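You operate a simulated robot arm through the tools that you are given. There is no shell and no other tool.

Carry out the task below with a simulated robot arm. There is one attempt and no reset: what you move stays moved.

JOB
Wipe the cream off the short belt's end, then start the belt.
Fine: push the emergency stop in before you reach in; use the blue pad and put it back before you pull the stop out and reset. Set down upright: blue pad. What is to be rubbed or washed off counts as gone when no trace of it is left.

Only the result counts: the job must be done as asked and must still hold three seconds after the hand-in. Knocking over, shifting, dropping, spilling or breaking anything else fails it.

ROBOT AND FRAMES
A 6-joint arm with a three-finger gripper, fixed in place. Base frame: the origin is on the floor under the middle of its stand, x ahead of it, y to its left, z up. Readings come in mm, rad, newtons and seconds.
It reaches about 1213 mm from its shoulder. Its first joint turns from -2.897 to 2.897 rad. Payload 4.89 kg.
The TCP is the grasp point between the finger pads, 30 mm short of the fingertips. In the tool frame z runs along the fingers and y along their closing line. The gripper opens to 164 mm; its body begins 125 mm behind the TCP.
Orientation is that of the tool frame in the base frame, as [roll, pitch, yaw] about the fixed x, y, z axes, in that order (R = Rz(yaw) Ry(pitch) Rx(roll)). With the fingers straight down and closing along the base's y, the tool's x points along the base's -x, its y along +y and its z along -z.

CONTROLS
- The arm moves only by the tool drive_tool. Its argument "increments" is a list that holds one entry, the list of rows, each a list of 7 numbers: the shift along the base's x, y, z in units of 40 mm (1.0 is 40 mm), then the turn, a rotation vector about the base's x, y, z in units of 5 degrees (1.0 is 5 degrees), then the finger opening in mm, from 0 to 164. In form: [[[tx, ty, tz, rx, ry, rz, grip], ...]]. A call has 1 to 20 rows; each row shifts and turns the commanded pose from where the row before left it. A call with a number of a shift or a turn outside -1 to 1 is refused whole. Rows are played at 5 a second. More than 50 mm and 0.15 rad between two rows, or a gripper value outside its range, and nothing of the call is played. Where a pose cannot be reached the arm comes as near as it can. A force on the tool above 60 N (or 10 N above the force at the start of the call, whichever is more), or a blocked arm, ends the call early, and 0.2 s more pass. Each finger travels about 108 mm/s and halts on what it meets, pressing with about 33 N; the grip force reading is that of the motor and also rises with nothing between the fingers. The clock runs only during rows and for 0.2 s after the last one: add rows that do not move to give the fingers time. The reply holds the time, the measured pose of the TCP, the force on the tool along the base axes, the opening and the grip force, in the units named above and with some noise, with the torque about the TCP (base axes, N m) and any sound that the robot's microphone picked up, and new pictures: "views" is both (left out), scene, wrist or none.
- Cameras (640 x 400 px; columns grow to the right, rows downward): "scene" is fixed at [221.2, 501.2, 1509.4]; the picture's right is [-1.00, 0.09, 0.00], its down [0.02, 0.26, -0.97] and it looks along [-0.09, -0.96, -0.26] (base axes); focal length 346 px, centre (320, 200). "wrist" rides on the gripper at [76, -2, -152] in the tool frame; the picture's right is [0.02, 1.00, 0.00], its down [-0.88, 0.02, -0.47] and it looks along [-0.47, 0.01, 0.88] (tool axes); focal length 247 px, centre (320, 200). There is no depth. A picture from a camera that has moved, and an enlarged one, comes with that camera's place and axes in the base frame and with its lens.
- move_column(by): moves the trunk up (or, below 0, down) by that many mm; the arm rides with it, the base frame stays. It gives what a move gives, with no picture.
- zoom(camera, box): a new picture of the part [left, top, right, bottom] of that camera's present view, enlarged. It takes no simulated time.
- sign_off(): hands the job in; it is judged then, once.

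Places have to be worked out from the pictures, the camera data and where the tool is seen. Open the gripper and draw the arm clear of the work before you hand the job in, unless the task says otherwise.

The tools are called by a JSON object that holds its "method" and its "body". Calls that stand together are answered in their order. drive_tool: Moves the arm, as the interface text tells. Its arguments: {"type":"object","properties":{"increments":{"type":"array","items":{"type":"array","items":{"type":"array","items":{"type":"number"}}}},"views":{"type":"string","enum":["both","scene","wrist","none"]}},"required":["increments"]} The other tools are called the same way: move_column (by) moves the trunk up or down; zoom (camera, box) takes an enlarged picture of a part of a camera's view; sign_off () hands the job in.

At the start:

```text
time_s: 0.0
eef_pos: [-60.0, -519.0, 1230.1]
tcp_rot: [3.142, 0.0, -3.141]
wrist_force: [0.6, 0.2, -0.1]
ft_torque: [0.03, -0.01, 0.01]
finger_gap: 164.0
gripper_force: 0.1
trunk travel left (down, up): [-175.0, 215.0]
```

scene: 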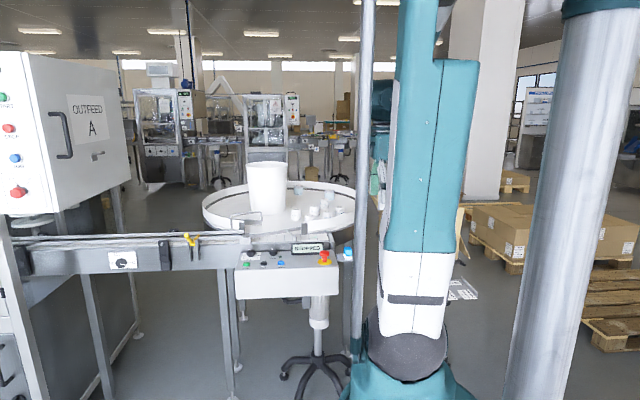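
wrist: 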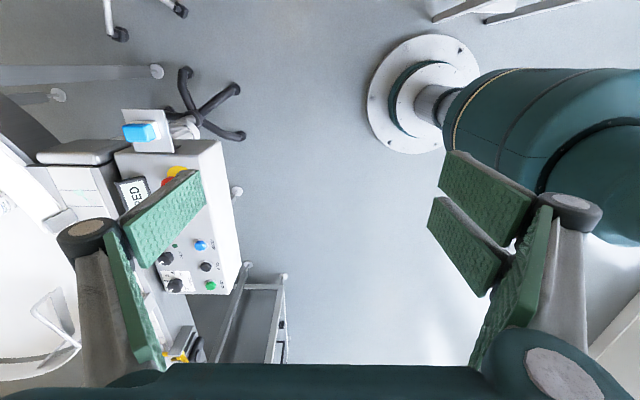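

I'll start by looking closely at the scene: the control box, belt end and pad.

{"method": "zoom", "body": {"camera": "scene", "box": [200, 160, 370, 310]}}

{"method": "zoom", "body": {"camera": "scene", "box": [0, 190, 250, 310]}}

{"method": "zoom", "body": {"camera": "wrist", "box": [0, 80, 300, 370]}}

```text
2.67 times, centred on (285, 235) of scene
camera zoom: at [221.2, 501.2, 1509.4], right [-1.0, 0.09, 0.0], down [0.02, 0.26, -0.97], along [-0.09, -0.96, -0.26], focal length 924 px, centre (413, 107)
```

zoom: 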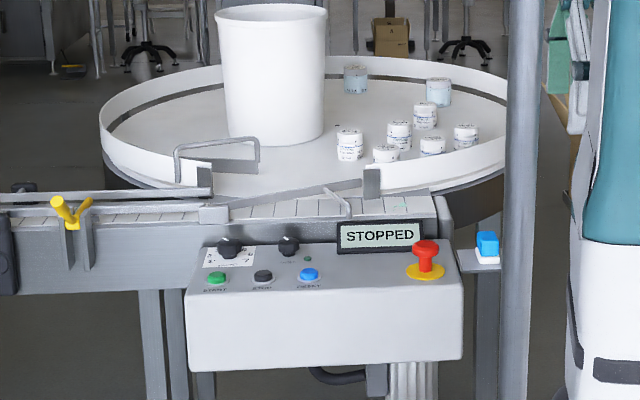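

```text
2.56 times, centred on (125, 250) of scene
camera zoom: at [221.2, 501.2, 1509.4], right [-1.0, 0.09, 0.0], down [0.02, 0.26, -0.97], along [-0.09, -0.96, -0.26], focal length 887 px, centre (819, 72)
```

zoom: 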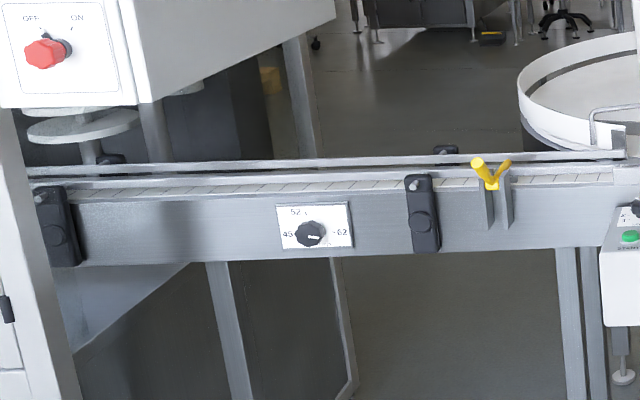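

```text
1.38 times, centred on (150, 225) of wrist
camera zoom: at [-137.0, -520.0, 1382.7], right [-0.02, 1.0, 0.0], down [0.88, 0.02, 0.47], along [0.47, 0.01, -0.88], focal length 341 px, centre (554, 166)
```

zoom: 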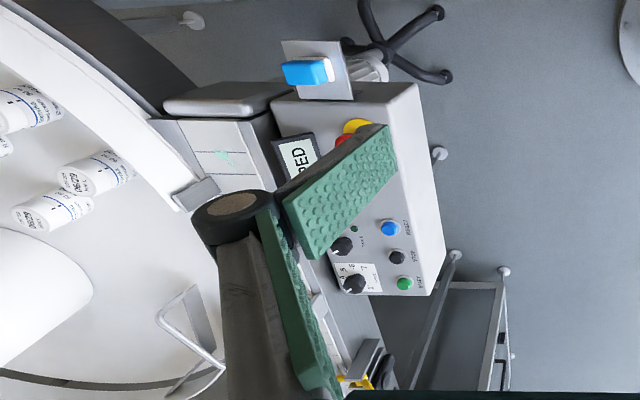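

The pad appears to sit on a holder at about (-26,-853,913), the E-stop at about (74,-833,914), and the greenish smear on the belt end near (102,-1007,925). I'll zoom in for detail before moving.

{"method": "zoom", "body": {"camera": "scene", "box": [285, 225, 365, 275]}}

{"method": "zoom", "body": {"camera": "scene", "box": [230, 240, 310, 290]}}

{"method": "zoom", "body": {"camera": "wrist", "box": [0, 80, 160, 180]}}

{"method": "zoom", "body": {"camera": "wrist", "box": [100, 90, 260, 190]}}

```text
8.00 times, centred on (325, 250) of scene
camera zoom: at [221.2, 501.2, 1509.4], right [-1.0, 0.09, 0.0], down [0.02, 0.26, -0.97], along [-0.09, -0.96, -0.26], focal length 2771 px, centre (280, -200)
```

zoom: 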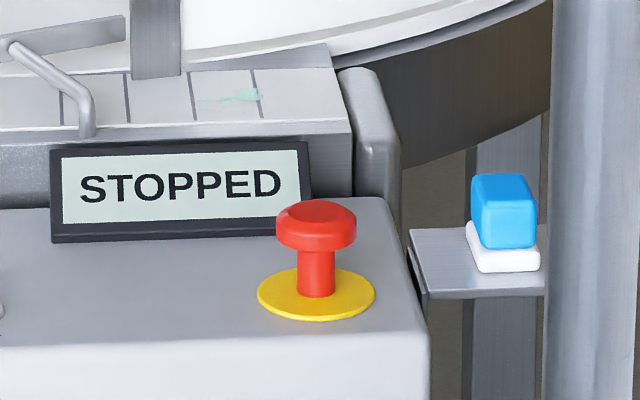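

```text
8.00 times, centred on (270, 265) of scene
camera zoom: at [221.2, 501.2, 1509.4], right [-1.0, 0.09, 0.0], down [0.02, 0.26, -0.97], along [-0.09, -0.96, -0.26], focal length 2771 px, centre (720, -320)
```

zoom: 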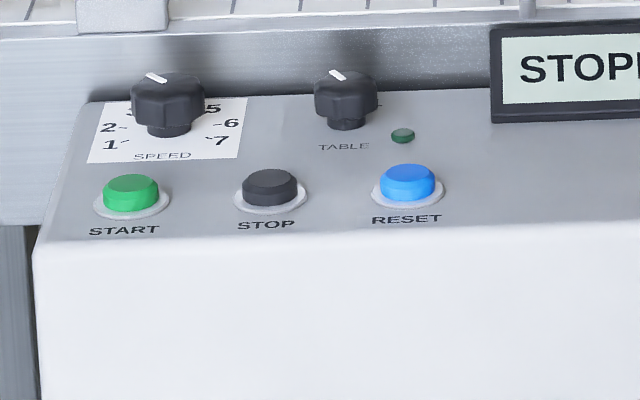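

```text
4.00 times, centred on (80, 130) of wrist
camera zoom: at [-137.0, -520.0, 1382.7], right [-0.02, 1.0, 0.0], down [0.88, 0.02, 0.47], along [0.47, 0.01, -0.88], focal length 988 px, centre (1280, 480)
```

zoom: 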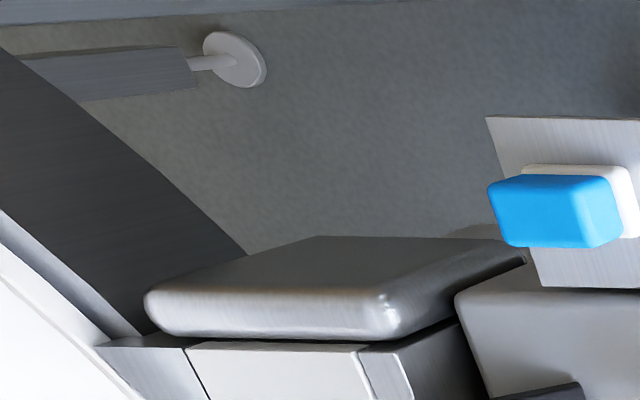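

```text
4.00 times, centred on (180, 140) of wrist
camera zoom: at [-137.0, -520.0, 1382.7], right [-0.02, 1.0, 0.0], down [0.88, 0.02, 0.47], along [0.47, 0.01, -0.88], focal length 988 px, centre (880, 440)
```

zoom: 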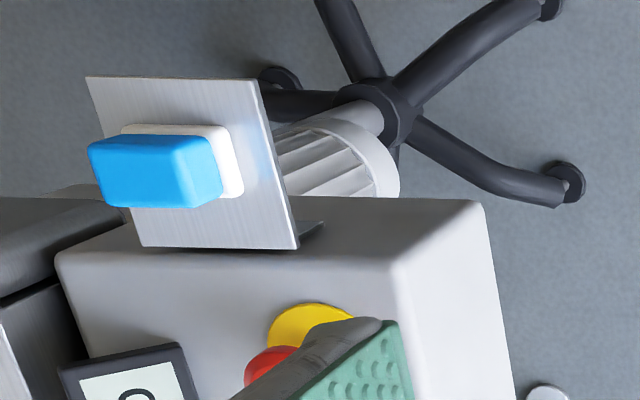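

The pad is a blue handle on a white wiping base, lying on a small shelf; the E-stop is a vertical mushroom on a level panel. I'll close the fingers and move toward the panel for a better wrist view.

{"method": "drive_tool", "body": {"increments": [[[0.5, -0.655, -0.5, 0, 0, 0, 0], [0.5, -0.655, -0.5, 0, 0, 0, 0], [0.5, -0.655, -0.5, 0, 0, 0, 0], [0.5, -0.655, -0.5, 0, 0, 0, 0], [0.5, -0.655, -0.5, 0, 0, 0, 0], [0, 0, 0, 0, 0, 0, 0], [0, 0, 0, 0, 0, 0, 0]]], "views": "both"}}

```text
time_s: 1.6
eef_pos: [38.6, -649.0, 1128.2]
tcp_rot: [3.142, -0.001, -3.139]
wrist_force: [0.5, -0.5, -0.8]
ft_torque: [0.12, 0.02, -0.02]
finger_gap: 0.0
gripper_force: 32.9
trunk travel left (down, up): [-175.0, 215.0]
camera wrist: at [-38.4, -650.0, 1281.9], right [-0.02, 1.0, 0.0], down [0.88, 0.02, 0.47], along [0.47, 0.01, -0.88], focal length 247 px, centre (320, 200)
```

scene: 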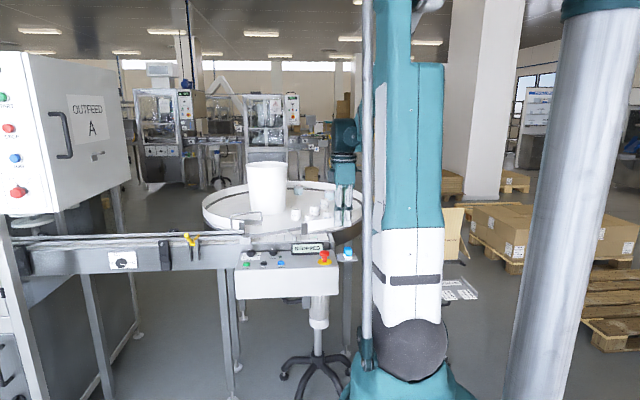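
wrist: 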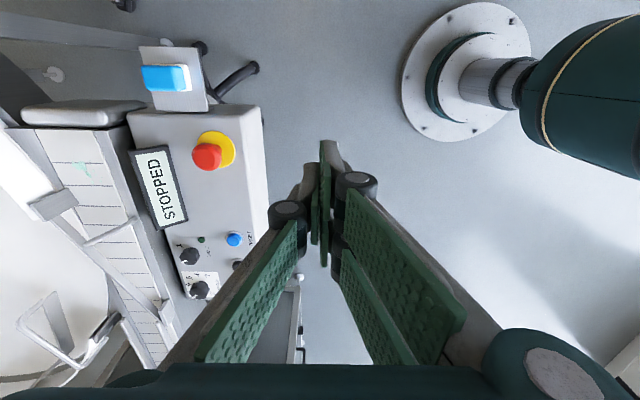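

The pole in the scene view is part of the robot, so nothing blocks this side. Now the panel is clear in the wrist view; I'll zoom in to locate it precisely.

{"method": "zoom", "body": {"camera": "wrist", "box": [120, 30, 280, 130]}}

{"method": "zoom", "body": {"camera": "wrist", "box": [120, 100, 280, 200]}}

{"method": "zoom", "body": {"camera": "wrist", "box": [130, 210, 290, 310]}}

{"method": "zoom", "body": {"camera": "wrist", "box": [0, 90, 160, 190]}}

{"method": "zoom", "body": {"camera": "wrist", "box": [250, 130, 410, 230]}}

```text
4.00 times, centred on (200, 80) of wrist
camera zoom: at [-38.4, -650.0, 1281.9], right [-0.02, 1.0, 0.0], down [0.88, 0.02, 0.47], along [0.47, 0.01, -0.88], focal length 988 px, centre (800, 680)
```

zoom: 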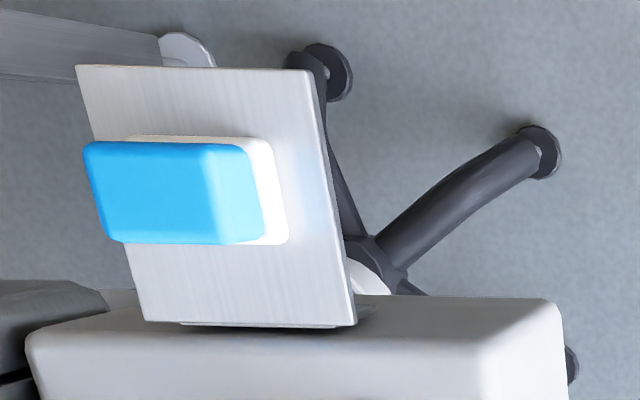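

```text
4.00 times, centred on (200, 150) of wrist
camera zoom: at [-38.4, -650.0, 1281.9], right [-0.02, 1.0, 0.0], down [0.88, 0.02, 0.47], along [0.47, 0.01, -0.88], focal length 988 px, centre (800, 400)
```

zoom: 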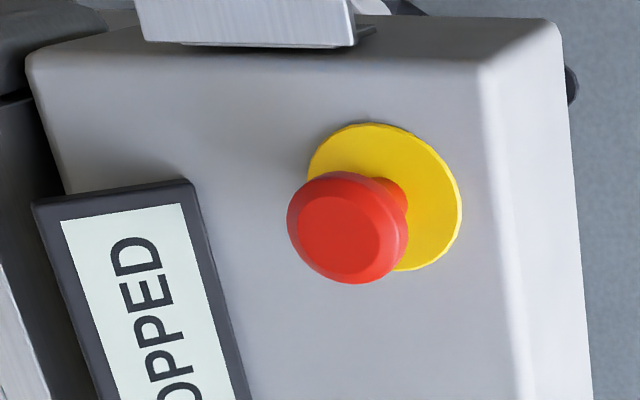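

```text
4.00 times, centred on (210, 260) of wrist
camera zoom: at [-38.4, -650.0, 1281.9], right [-0.02, 1.0, 0.0], down [0.88, 0.02, 0.47], along [0.47, 0.01, -0.88], focal length 988 px, centre (760, -40)
```

zoom: 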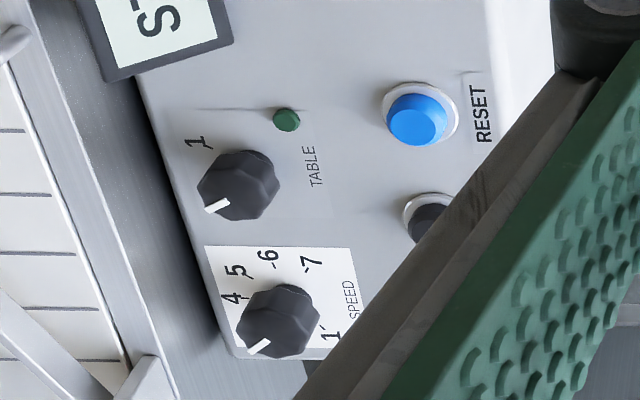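

```text
4.00 times, centred on (80, 140) of wrist
camera zoom: at [-38.4, -650.0, 1281.9], right [-0.02, 1.0, 0.0], down [0.88, 0.02, 0.47], along [0.47, 0.01, -0.88], focal length 988 px, centre (1280, 440)
```

zoom: 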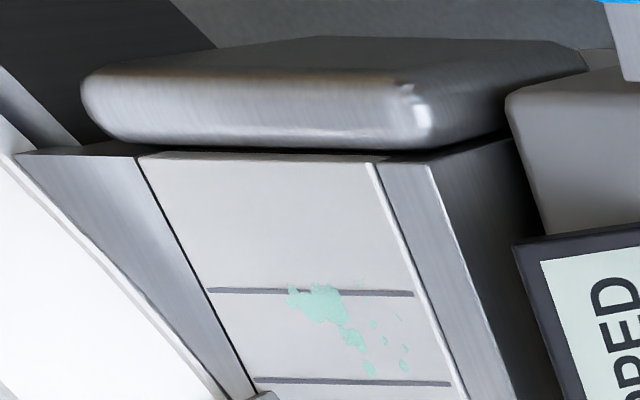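

```text
4.00 times, centred on (330, 180) of wrist
camera zoom: at [-38.4, -650.0, 1281.9], right [-0.02, 1.0, 0.0], down [0.88, 0.02, 0.47], along [0.47, 0.01, -0.88], focal length 988 px, centre (280, 280)
```

zoom: 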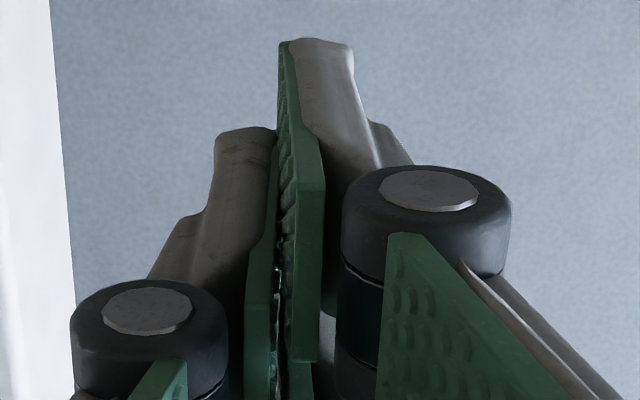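

Fingers close to a narrow cluster. The shelf top works out at z≈874, pad centred near (-22,-865), smear x≈92–130, y≈-1025…-985. I'll take another view from closer over the box to refine heights.

{"method": "drive_tool", "body": {"increments": [[[0.2, -0.8, 0, 0, 0, 0, 0], [0.2, -0.8, 0, 0, 0, 0, 0], [0.2, -0.8, 0, 0, 0, 0, 0], [0, 0, 0, 0, 0, 0, 0], [0, 0, 0, 0, 0, 0, 0]]], "views": "both"}}

```text
time_s: 2.8
eef_pos: [64.2, -746.1, 1127.9]
tcp_rot: [3.14, -0.001, 3.141]
wrist_force: [0.0, -0.8, -0.3]
ft_torque: [0.1, 0.01, -0.02]
finger_gap: 0.0
gripper_force: 33.8
trunk travel left (down, up): [-175.0, 215.0]
camera wrist: at [-12.5, -747.3, 1281.8], right [-0.02, 1.0, 0.0], down [0.88, 0.02, 0.47], along [0.47, 0.01, -0.88], focal length 247 px, centre (320, 200)
```

scene: 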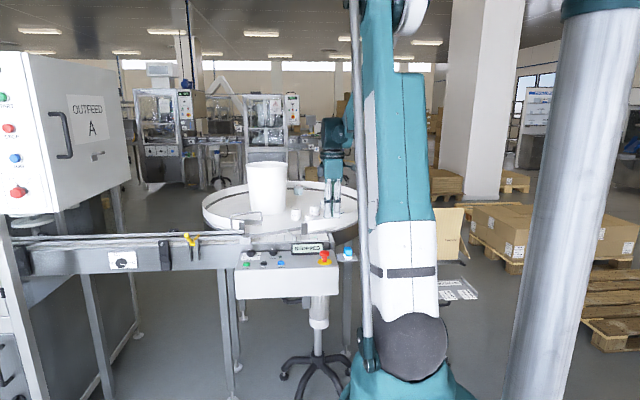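
wrist: 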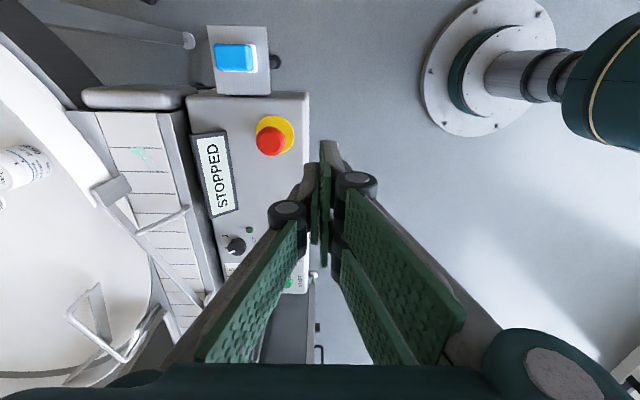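

{"method": "zoom", "body": {"camera": "wrist", "box": [190, 10, 350, 110]}}

{"method": "zoom", "body": {"camera": "wrist", "box": [180, 90, 340, 190]}}

{"method": "zoom", "body": {"camera": "wrist", "box": [70, 80, 230, 180]}}

{"method": "zoom", "body": {"camera": "scene", "box": [290, 110, 370, 260]}}

```text
4.00 times, centred on (270, 60) of wrist
camera zoom: at [-12.5, -747.3, 1281.8], right [-0.02, 1.0, 0.0], down [0.88, 0.02, 0.47], along [0.47, 0.01, -0.88], focal length 988 px, centre (520, 760)
```

zoom: 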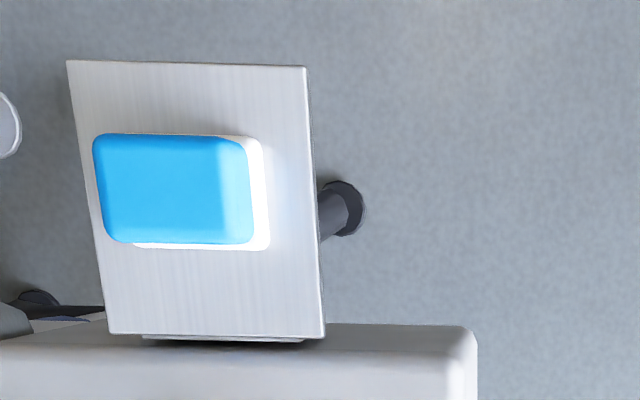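

```text
4.00 times, centred on (260, 140) of wrist
camera zoom: at [-12.5, -747.3, 1281.8], right [-0.02, 1.0, 0.0], down [0.88, 0.02, 0.47], along [0.47, 0.01, -0.88], focal length 988 px, centre (560, 440)
```

zoom: 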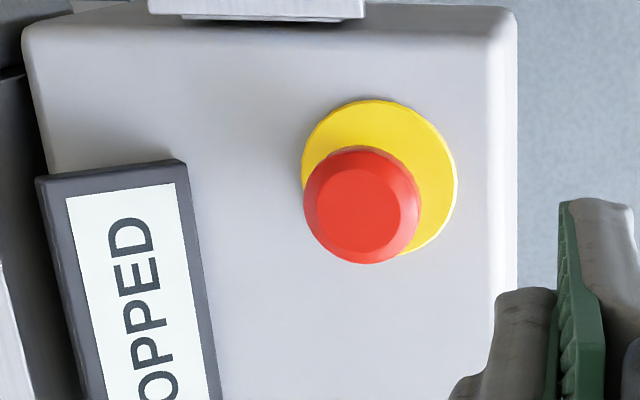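

```text
4.00 times, centred on (150, 130) of wrist
camera zoom: at [-12.5, -747.3, 1281.8], right [-0.02, 1.0, 0.0], down [0.88, 0.02, 0.47], along [0.47, 0.01, -0.88], focal length 988 px, centre (1000, 480)
```

zoom: 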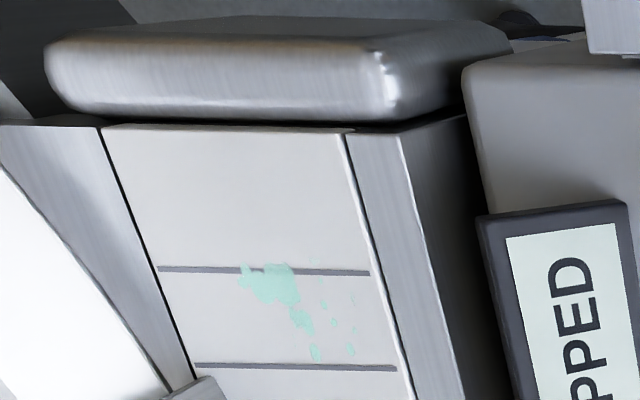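

```text
2.67 times, centred on (330, 185) of scene
camera zoom: at [221.2, 501.2, 1509.4], right [-1.0, 0.09, 0.0], down [0.02, 0.26, -0.97], along [-0.09, -0.96, -0.26], focal length 924 px, centre (293, 240)
```

zoom: 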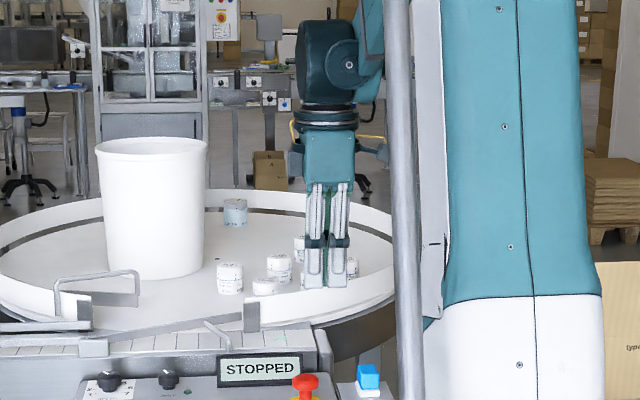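

Triangulating between views: E-stop head top at about (82,-817,931), panel z≈887, belt top z≈920, shelf top z≈883, pad handle centred near (-22,-861) with top at 921. I'll move above the E-stop with closed fingers.

{"method": "drive_tool", "body": {"increments": [[[0.0865, -0.3545, -0.765, 0, 0, 0, 0], [0.0865, -0.3545, -0.765, 0, 0, 0, 0], [0.0865, -0.3545, -0.765, 0, 0, 0, 0], [0.0865, -0.3545, -0.765, 0, 0, 0, 0], [0.0865, -0.3545, -0.765, 0, 0, 0, 0], [0, 0, 0, 0, 0, 0, 0], [0, 0, 0, 0, 0, 0, 0]]], "views": "both"}}

```text
time_s: 4.4
eef_pos: [81.4, -817.6, 974.6]
tcp_rot: [-3.141, 0.0, -3.141]
wrist_force: [-1.4, -0.6, 0.3]
ft_torque: [0.06, 0.01, 0.0]
finger_gap: 0.0
gripper_force: 32.9
trunk travel left (down, up): [-175.0, 215.0]
camera wrist: at [5.0, -817.6, 1128.1], right [-0.02, 1.0, 0.0], down [0.88, 0.02, 0.47], along [0.47, 0.01, -0.88], focal length 247 px, centre (320, 200)
```

scene: 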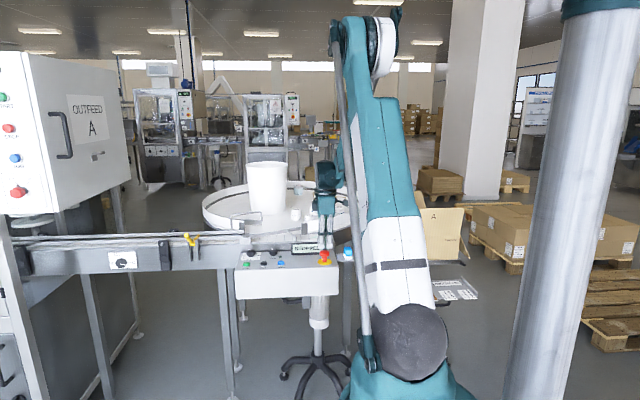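
wrist: 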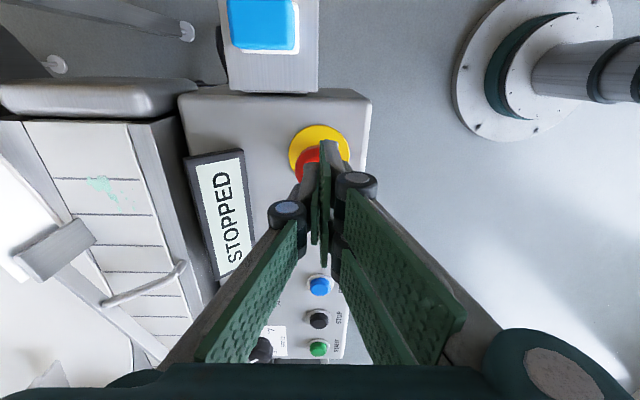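

The fingertips look centred over the red head; I'll zoom the scene to confirm before pressing.

{"method": "zoom", "body": {"camera": "scene", "box": [280, 200, 376, 280]}}

{"method": "zoom", "body": {"camera": "wrist", "box": [260, 110, 388, 190]}}

```text
5.00 times, centred on (328, 240) of scene
camera zoom: at [221.2, 501.2, 1509.4], right [-1.0, 0.09, 0.0], down [0.02, 0.26, -0.97], along [-0.09, -0.96, -0.26], focal length 1732 px, centre (280, 0)
```

zoom: 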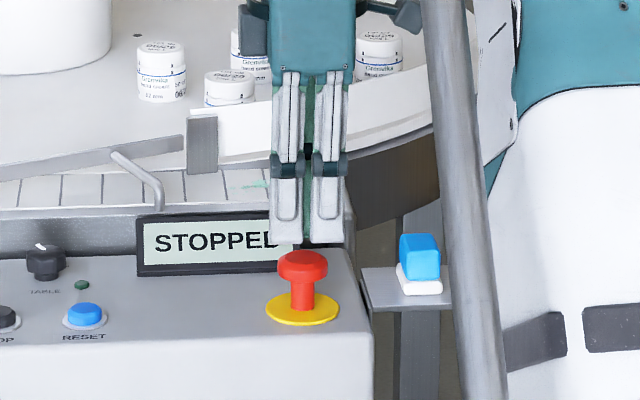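

```text
5.00 times, centred on (324, 150) of wrist
camera zoom: at [5.0, -817.6, 1128.1], right [-0.02, 1.0, 0.0], down [0.88, 0.02, 0.47], along [0.47, 0.01, -0.88], focal length 1235 px, centre (300, 450)
```

zoom: 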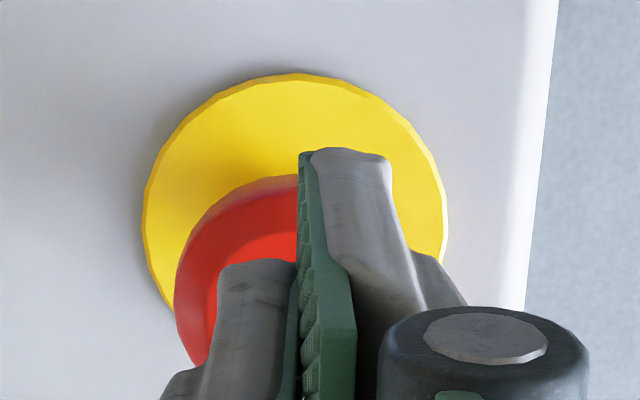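

Alignment is good (tips centred on the red head, about 14 mm above). Pressing straight down in small steps.

{"method": "drive_tool", "body": {"increments": [[[0, 0, -0.15, 0, 0, 0, 0], [0, 0, -0.15, 0, 0, 0, 0], [0, 0, -0.1, 0, 0, 0, 0], [0, 0, -0.1, 0, 0, 0, 0], [0, 0, -0.1, 0, 0, 0, 0]]], "views": "scene"}}

```text
time_s: 5.6
eef_pos: [81.5, -817.9, 952.5]
tcp_rot: [-3.141, 0.0, 3.141]
wrist_force: [-0.4, 1.0, 1.9]
ft_torque: [-0.02, 0.02, 0.0]
finger_gap: 6.0
gripper_force: 45.2
trunk travel left (down, up): [-175.0, 215.0]
```

scene: 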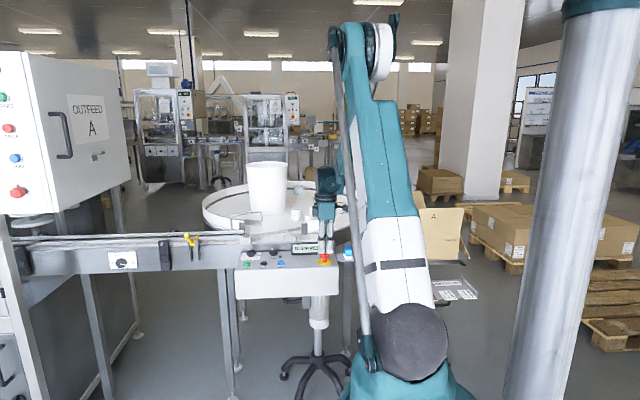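

The fingers now read a 6 mm gap with almost no force. I'll zoom to see what the button did.

{"method": "zoom", "body": {"camera": "scene", "box": [280, 200, 376, 280]}}

{"method": "zoom", "body": {"camera": "wrist", "box": [180, 90, 388, 220]}}

```text
5.00 times, centred on (328, 240) of scene
camera zoom: at [221.2, 501.2, 1509.4], right [-1.0, 0.09, 0.0], down [0.02, 0.26, -0.97], along [-0.09, -0.96, -0.26], focal length 1732 px, centre (280, 0)
```

zoom: 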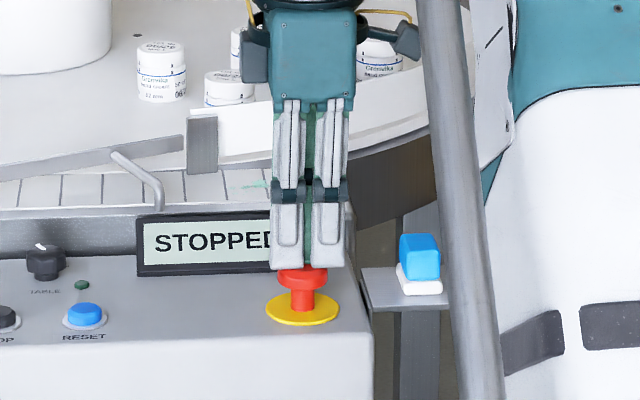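

```text
3.08 times, centred on (284, 155) of wrist
camera zoom: at [4.2, -818.2, 1105.7], right [-0.02, 1.0, 0.0], down [0.88, 0.02, 0.47], along [0.47, 0.01, -0.88], focal length 760 px, centre (431, 338)
```

zoom: 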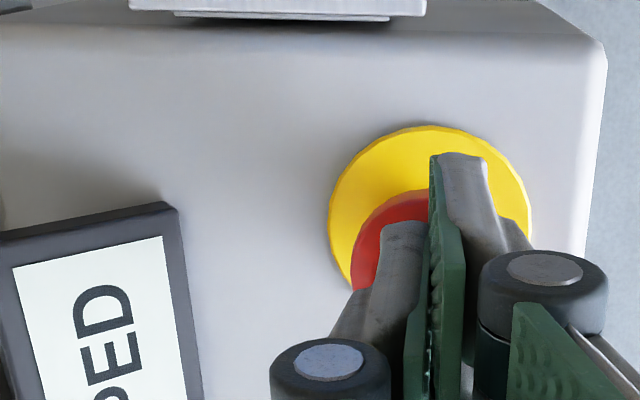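

The head has moved down some 8–10 mm but the display still shows STOPPED. I'll press a bit further in small steps.

{"method": "drive_tool", "body": {"increments": [[[0, 0, -0.075, 0, 0, 0, 0], [0, 0, -0.075, 0, 0, 0, 0], [0, 0, 0, 0, 0, 0, 0]]], "views": "none"}}

{"method": "zoom", "body": {"camera": "scene", "box": [280, 200, 376, 280]}}

```text
time_s: 6.4
eef_pos: [81.3, -817.0, 944.8]
tcp_rot: [-3.142, 0.0, 3.14]
wrist_force: [0.8, -0.2, -0.7]
ft_torque: [0.01, 0.01, 0.0]
finger_gap: 0.0
gripper_force: 45.1
trunk travel left (down, up): [-175.0, 215.0]
```

```text
5.00 times, centred on (328, 240) of scene
camera zoom: at [221.2, 501.2, 1509.4], right [-1.0, 0.09, 0.0], down [0.02, 0.26, -0.97], along [-0.09, -0.96, -0.26], focal length 1732 px, centre (280, 0)
```

zoom: 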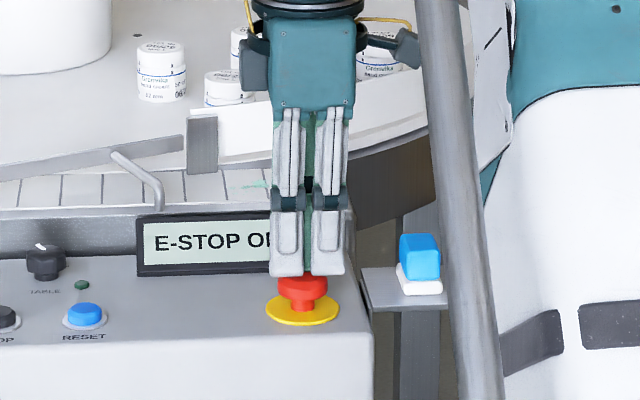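

The display now reads "E-STOP …". I'll retract straight up and confirm it latched.

{"method": "drive_tool", "body": {"increments": [[[0, 0, 0.5, 0, 0, 0, 0], [0, 0, 1, 0, 0, 0, 0], [0, 0, 1, 0, 0, 0, 0], [0, 0, 0, 0, 0, 0, 0]]], "views": "none"}}

{"method": "zoom", "body": {"camera": "scene", "box": [230, 200, 376, 290]}}

{"method": "zoom", "body": {"camera": "wrist", "box": [70, 0, 390, 200]}}

```text
time_s: 7.4
eef_pos: [81.8, -817.7, 1044.4]
tcp_rot: [3.141, 0.0, -3.14]
wrist_force: [-0.3, -0.6, -0.1]
ft_torque: [-0.09, 0.0, -0.03]
finger_gap: 0.0
gripper_force: 44.8
trunk travel left (down, up): [-175.0, 215.0]
```

```text
4.38 times, centred on (303, 245) of scene
camera zoom: at [221.2, 501.2, 1509.4], right [-1.0, 0.09, 0.0], down [0.02, 0.26, -0.97], along [-0.09, -0.96, -0.26], focal length 1518 px, centre (394, 3)
```

zoom: 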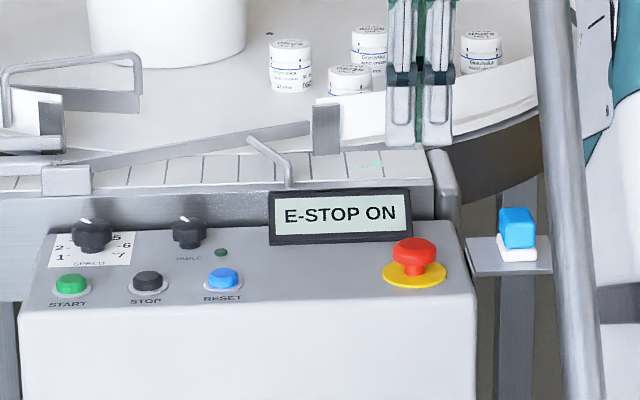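

```text
2.00 times, centred on (230, 100) of wrist
camera zoom: at [4.4, -817.6, 1197.8], right [-0.02, 1.0, 0.0], down [0.88, 0.02, 0.47], along [0.47, 0.01, -0.88], focal length 494 px, centre (500, 400)
```

zoom: 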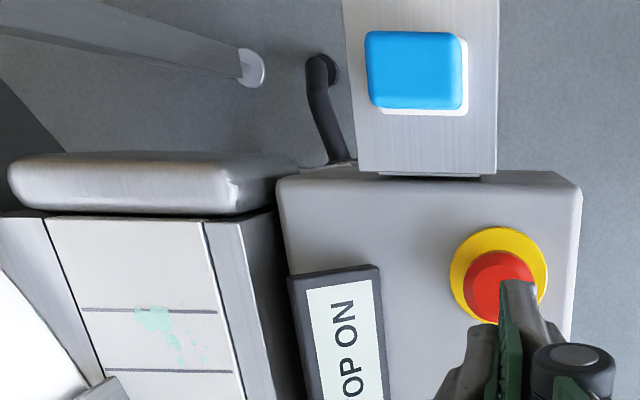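

E-STOP ON is latched. Now I'll move above the pad and open the fingers to about 100 mm, then look.

{"method": "drive_tool", "body": {"increments": [[[-0.87, -0.36, 0, 0, 0, 0, 0], [-0.87, -0.36, 0, 0, 0, 0, 0], [-0.87, -0.36, 0, 0, 0, 0, 100], [0, 0, 0, 0, 0, 0, 100], [0, 0, 0, 0, 0, 0, 100], [0, 0, 0, 0, 0, 0, 100]]], "views": "both"}}

{"method": "zoom", "body": {"camera": "scene", "box": [290, 180, 386, 280]}}

{"method": "zoom", "body": {"camera": "wrist", "box": [180, 70, 460, 250]}}

```text
time_s: 8.8
eef_pos: [-23.0, -861.6, 1045.4]
tcp_rot: [-3.14, 0.0, -3.141]
wrist_force: [0.5, -0.1, 0.3]
ft_torque: [0.04, -0.02, 0.04]
finger_gap: 100.1
gripper_force: 0.0
trunk travel left (down, up): [-175.0, 215.0]
camera wrist: at [-100.1, -862.2, 1198.2], right [-0.02, 1.0, 0.0], down [0.88, 0.02, 0.47], along [0.47, 0.01, -0.88], focal length 247 px, centre (320, 200)
```

scene: 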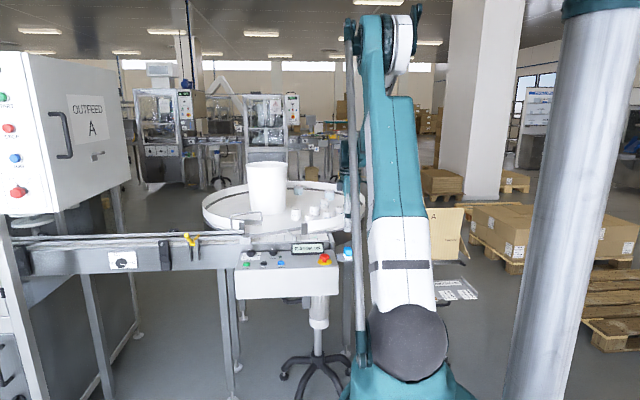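
wrist: 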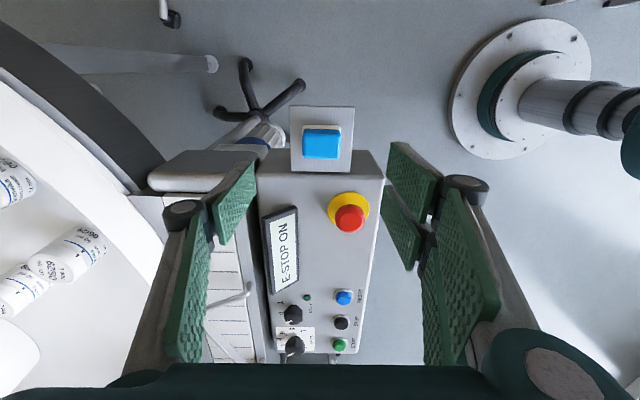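

```text
4.00 times, centred on (338, 230) of scene
camera zoom: at [221.2, 501.2, 1509.4], right [-1.0, 0.09, 0.0], down [0.02, 0.26, -0.97], along [-0.09, -0.96, -0.26], focal length 1386 px, centre (248, 80)
```

zoom: 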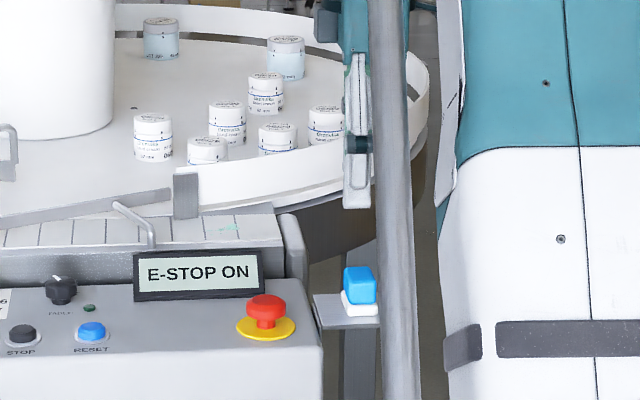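

```text
2.22 times, centred on (320, 160) of wrist
camera zoom: at [-100.1, -862.2, 1198.2], right [-0.02, 1.0, 0.0], down [0.88, 0.02, 0.47], along [0.47, 0.01, -0.88], focal length 549 px, centre (320, 289)
```

zoom: 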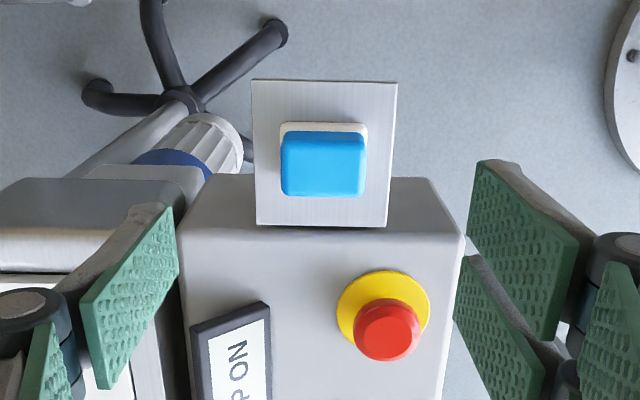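

The parallel finger pads straddle the pad, which sits within ~1 mm of the TCP line. Descending with the fingers open.

{"method": "drive_tool", "body": {"increments": [[[0, 0, -1, 0, 0, 0, 100], [0, 0, -1, 0, 0, 0, 100], [0, 0, -0.8, 0, 0, 0, 100], [0, 0, 0, 0, 0, 0, 90]]], "views": "wrist"}}

{"method": "zoom", "body": {"camera": "wrist", "box": [180, 70, 460, 250]}}

{"method": "zoom", "body": {"camera": "scene", "box": [290, 200, 386, 280]}}

```text
time_s: 9.8
eef_pos: [-23.6, -861.0, 932.6]
tcp_rot: [3.141, 0.001, 3.142]
wrist_force: [-0.8, -0.3, -0.6]
ft_torque: [0.04, -0.04, -0.02]
finger_gap: 90.2
gripper_force: 0.1
trunk travel left (down, up): [-175.0, 215.0]
camera wrist: at [-102.0, -861.3, 1087.4], right [-0.02, 1.0, 0.0], down [0.88, 0.02, 0.47], along [0.47, 0.01, -0.88], focal length 247 px, centre (320, 200)
```

wrist: 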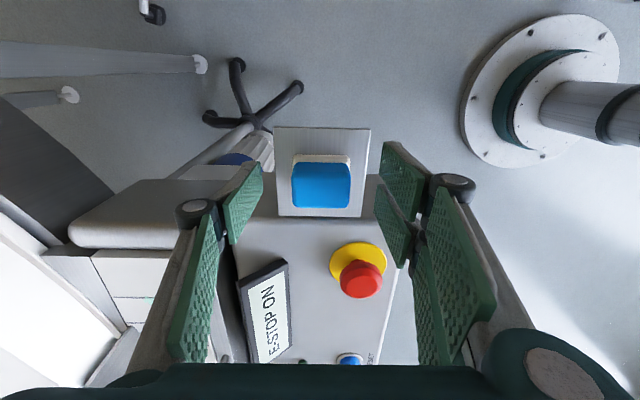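

```text
2.22 times, centred on (320, 160) of wrist
camera zoom: at [-102.0, -861.3, 1087.4], right [-0.02, 1.0, 0.0], down [0.88, 0.02, 0.47], along [0.47, 0.01, -0.88], focal length 549 px, centre (320, 289)
```

zoom: 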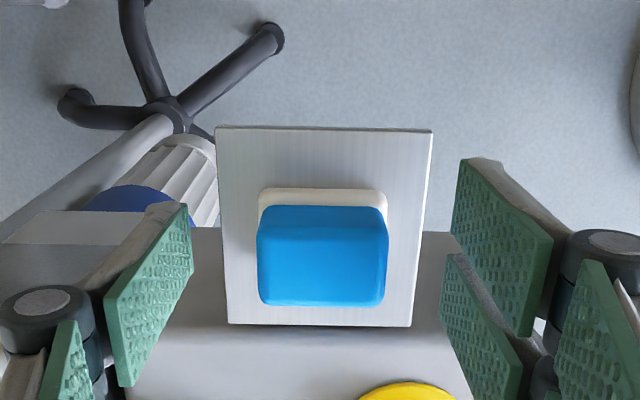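

```text
5.00 times, centred on (338, 240) of scene
camera zoom: at [221.2, 501.2, 1509.4], right [-1.0, 0.09, 0.0], down [0.02, 0.26, -0.97], along [-0.09, -0.96, -0.26], focal length 1732 px, centre (230, 0)
```

zoom: 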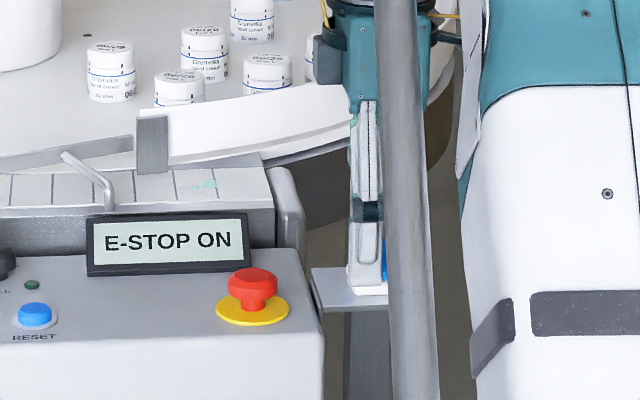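

The handle is centred between the fingers. I'll go down ~6 mm more so the tips stay just above the white base, then close gently on the blue handle.

{"method": "drive_tool", "body": {"increments": [[[0.02, 0, -0.14, 0, 0, 0, 80], [0, 0, 0, 0, 0, 0, 60], [0, 0, 0, 0, 0, 0, 48], [0, 0, 0, 0, 0, 0, 36], [0, 0, 0, 0, 0, 0, 20], [0, 0, 0, 0, 0, 0, 20], [0, 0, 0, 0, 0, 0, 20]]], "views": "wrist"}}

{"method": "zoom", "body": {"camera": "wrist", "box": [220, 110, 420, 240]}}

{"method": "zoom", "body": {"camera": "scene", "box": [290, 200, 386, 280]}}

```text
time_s: 11.4
eef_pos: [-24.1, -861.0, 929.6]
tcp_rot: [3.141, 0.0, 3.141]
wrist_force: [1.0, 0.0, -0.2]
ft_torque: [-0.05, 0.01, -0.02]
finger_gap: 42.9
gripper_force: 33.1
trunk travel left (down, up): [-175.0, 215.0]
camera wrist: at [-100.4, -861.3, 1082.0], right [-0.02, 1.0, 0.0], down [0.88, 0.02, 0.47], along [0.47, 0.01, -0.88], focal length 247 px, centre (320, 200)
```

wrist: 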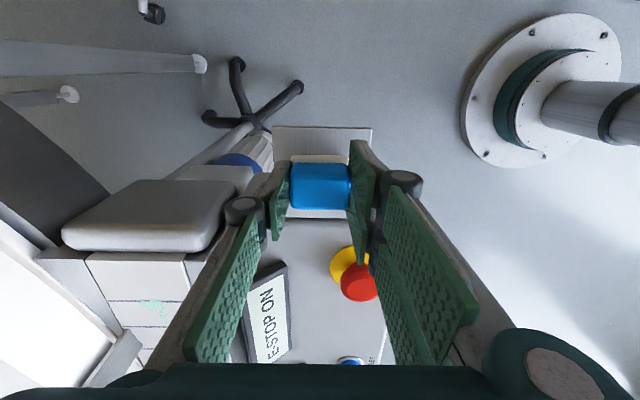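

```text
3.08 times, centred on (320, 175) of wrist
camera zoom: at [-100.4, -861.3, 1082.0], right [-0.02, 1.0, 0.0], down [0.88, 0.02, 0.47], along [0.47, 0.01, -0.88], focal length 760 px, centre (320, 277)
```

zoom: 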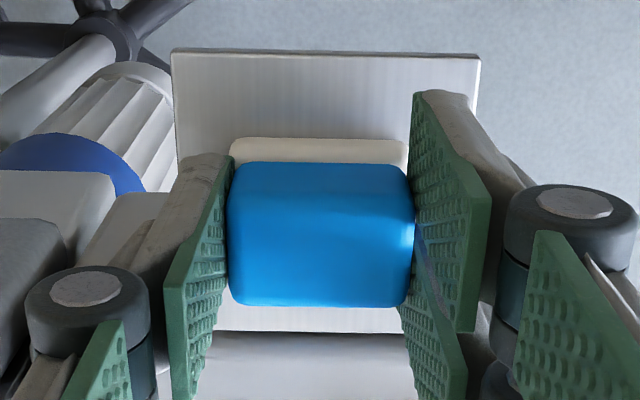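

```text
5.00 times, centred on (338, 240) of scene
camera zoom: at [221.2, 501.2, 1509.4], right [-1.0, 0.09, 0.0], down [0.02, 0.26, -0.97], along [-0.09, -0.96, -0.26], focal length 1732 px, centre (230, 0)
```

zoom: 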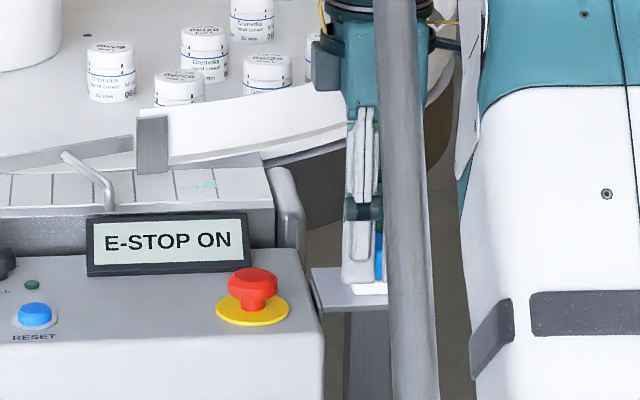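

Gripped the handle (gap 42.9 mm, 33 N). Lifting straight up 80 mm and checking the hold.

{"method": "drive_tool", "body": {"increments": [[[0, 0, 0.25, 0, 0, 0, 20], [0, 0, 0.5, 0, 0, 0, 20], [0, 0, 0.75, 0, 0, 0, 20], [0, 0, 0.5, 0, 0, 0, 20], [0, 0, 0.25, 0, 0, 0, 20], [0, 0, 0, 0, 0, 0, 20]]], "views": "wrist"}}

{"method": "zoom", "body": {"camera": "wrist", "box": [220, 110, 420, 240]}}

{"method": "zoom", "body": {"camera": "scene", "box": [290, 180, 386, 280]}}

```text
time_s: 12.8
eef_pos: [-19.8, -861.4, 1019.2]
tcp_rot: [3.141, -0.001, -3.141]
wrist_force: [0.7, -0.1, 0.2]
ft_torque: [-0.03, -0.01, 0.01]
finger_gap: 42.9
gripper_force: 32.8
trunk travel left (down, up): [-175.0, 215.0]
camera wrist: at [-98.1, -862.6, 1172.4], right [-0.02, 1.0, 0.0], down [0.88, 0.02, 0.47], along [0.47, 0.01, -0.88], focal length 247 px, centre (320, 200)
```

wrist: 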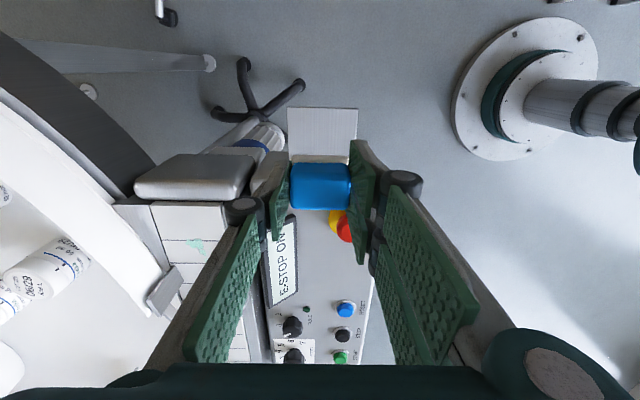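

```text
3.08 times, centred on (320, 175) of wrist
camera zoom: at [-98.1, -862.6, 1172.4], right [-0.02, 1.0, 0.0], down [0.88, 0.02, 0.47], along [0.47, 0.01, -0.88], focal length 760 px, centre (320, 277)
```

zoom: 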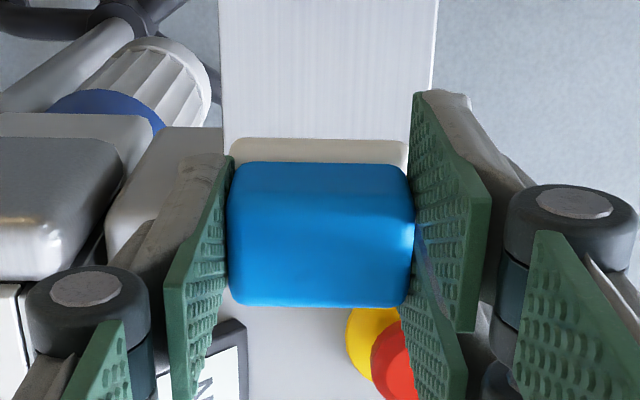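

```text
4.00 times, centred on (338, 230) of scene
camera zoom: at [221.2, 501.2, 1509.4], right [-1.0, 0.09, 0.0], down [0.02, 0.26, -0.97], along [-0.09, -0.96, -0.26], focal length 1386 px, centre (248, 80)
```

zoom: 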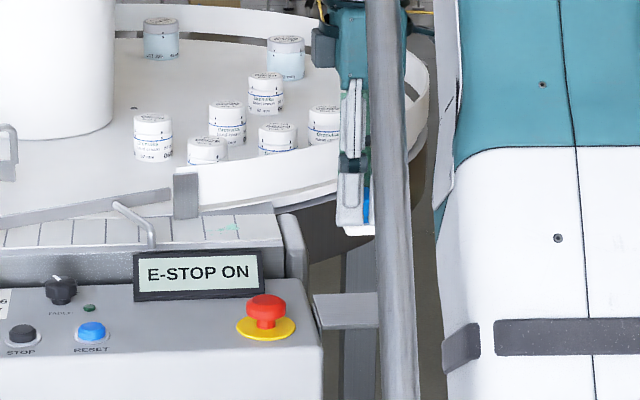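

The pad is held firmly and upright. Moving at height to above the smear at about (112,-1008).

{"method": "drive_tool", "body": {"increments": [[[0.6715, -0.74, 0, 0, 0, 0, 20], [0.6715, -0.74, 0, 0, 0, 0, 20], [0.6715, -0.74, 0, 0, 0, 0, 20], [0.6715, -0.74, 0, 0, 0, 0, 20], [0.6715, -0.74, 0, 0, 0, 0, 20], [0, 0, 0, 0, 0, 0, 20], [0, 0, 0, 0, 0, 0, 20]]], "views": "both"}}

{"method": "zoom", "body": {"camera": "wrist", "box": [180, 90, 400, 230]}}

{"method": "zoom", "body": {"camera": "scene", "box": [250, 170, 346, 270]}}

```text
time_s: 14.4
eef_pos: [112.9, -1009.8, 1017.9]
tcp_rot: [-3.141, 0.0, 3.14]
wrist_force: [1.4, -0.5, -0.3]
ft_torque: [0.06, 0.06, -0.02]
finger_gap: 43.1
gripper_force: 33.7
trunk travel left (down, up): [-175.0, 215.0]
camera wrist: at [35.5, -1010.6, 1171.2], right [-0.02, 1.0, 0.0], down [0.88, 0.02, 0.47], along [0.47, 0.01, -0.88], focal length 247 px, centre (320, 200)
```

scene: 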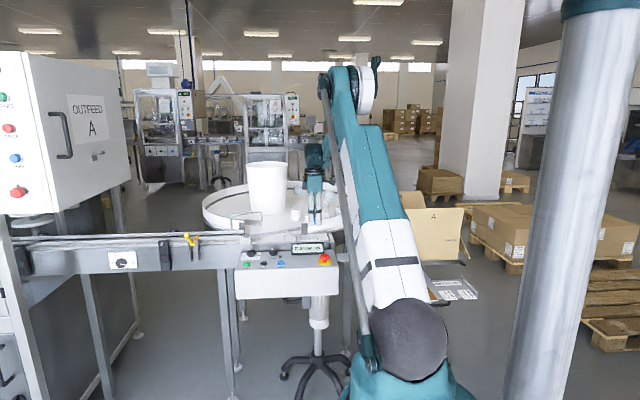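
wrist: 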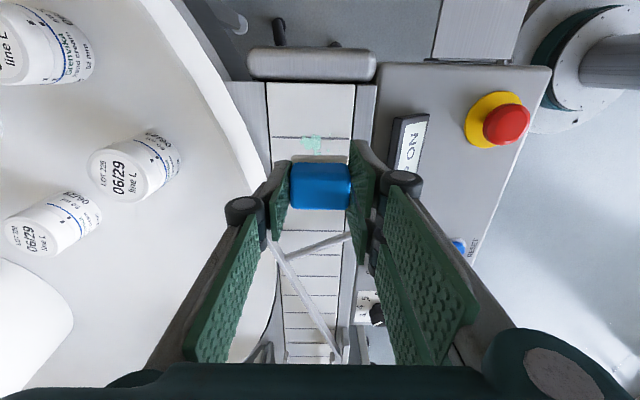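

```text
2.86 times, centred on (290, 160) of wrist
camera zoom: at [35.5, -1010.6, 1171.2], right [-0.02, 1.0, 0.0], down [0.88, 0.02, 0.47], along [0.47, 0.01, -0.88], focal length 706 px, centre (406, 314)
```

zoom: 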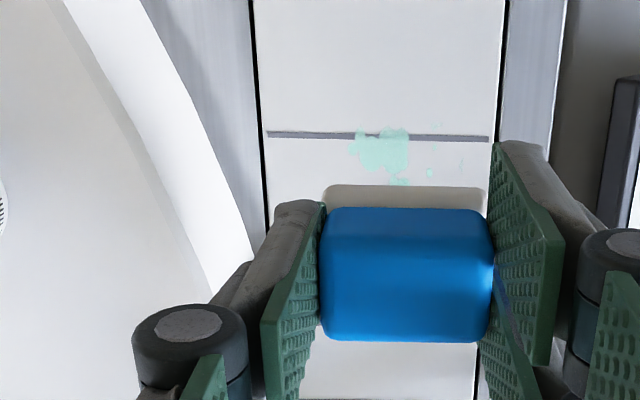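

```text
4.00 times, centred on (298, 220) of scene
camera zoom: at [221.2, 501.2, 1509.4], right [-1.0, 0.09, 0.0], down [0.02, 0.26, -0.97], along [-0.09, -0.96, -0.26], focal length 1386 px, centre (408, 120)
```

zoom: 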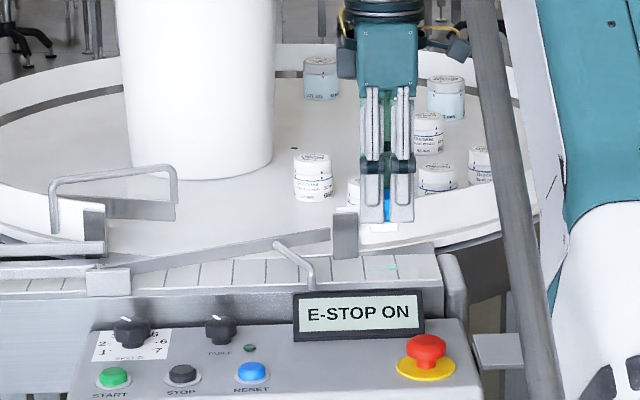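

Everything is clear: the belt spans y≈-1062…-976, and the rim/bracket stay ≥8 mm from the finger if I keep y ≥ -1013. Descending toward the belt to find contact.

{"method": "drive_tool", "body": {"increments": [[[0, 0, -0.5, 0, 0, 0, 20], [0, 0, -0.5, 0, 0, 0, 20], [0, 0, -0.1, 0, 0, 0, 20], [0, 0, 0, 0, 0, 0, 20]]], "views": "wrist"}}

{"method": "zoom", "body": {"camera": "scene", "box": [270, 200, 350, 260]}}

{"method": "zoom", "body": {"camera": "wrist", "box": [180, 90, 400, 230]}}

```text
time_s: 15.4
eef_pos: [112.5, -1009.3, 975.3]
tcp_rot: [-3.141, -0.001, 3.141]
wrist_force: [0.3, 0.8, -1.2]
ft_torque: [0.05, -0.03, 0.02]
finger_gap: 43.1
gripper_force: 33.1
trunk travel left (down, up): [-175.0, 215.0]
camera wrist: at [35.8, -1009.5, 1128.0], right [-0.02, 1.0, 0.0], down [0.88, 0.02, 0.47], along [0.47, 0.01, -0.88], focal length 247 px, centre (320, 200)
```

wrist: 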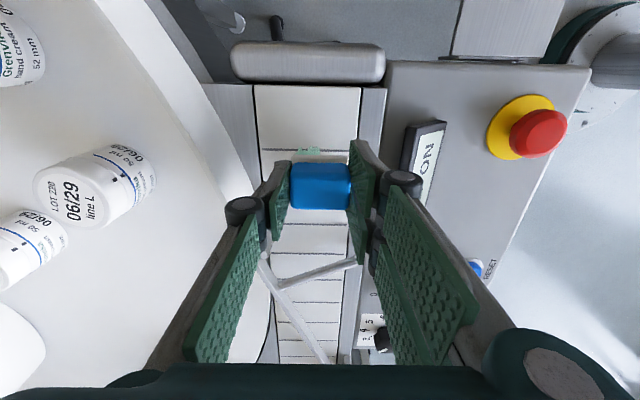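

```text
6.67 times, centred on (310, 230) of scene
camera zoom: at [221.2, 501.2, 1509.4], right [-1.0, 0.09, 0.0], down [0.02, 0.26, -0.97], along [-0.09, -0.96, -0.26], focal length 2309 px, centre (387, 0)
```

zoom: 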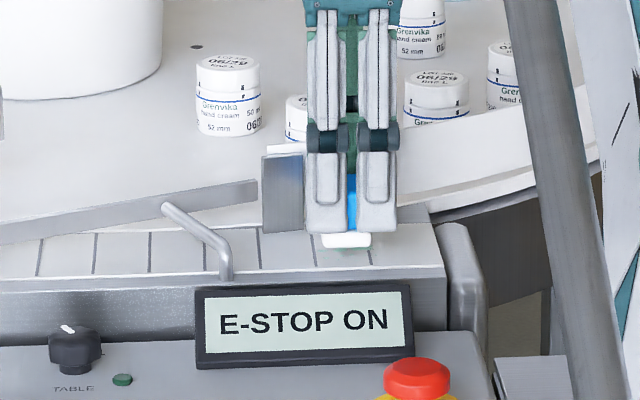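

```text
2.86 times, centred on (290, 160) of wrist
camera zoom: at [35.8, -1009.5, 1128.0], right [-0.02, 1.0, 0.0], down [0.88, 0.02, 0.47], along [0.47, 0.01, -0.88], focal length 706 px, centre (406, 314)
```

zoom: 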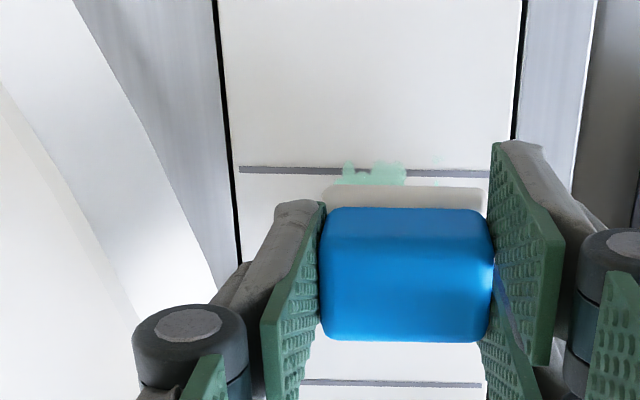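

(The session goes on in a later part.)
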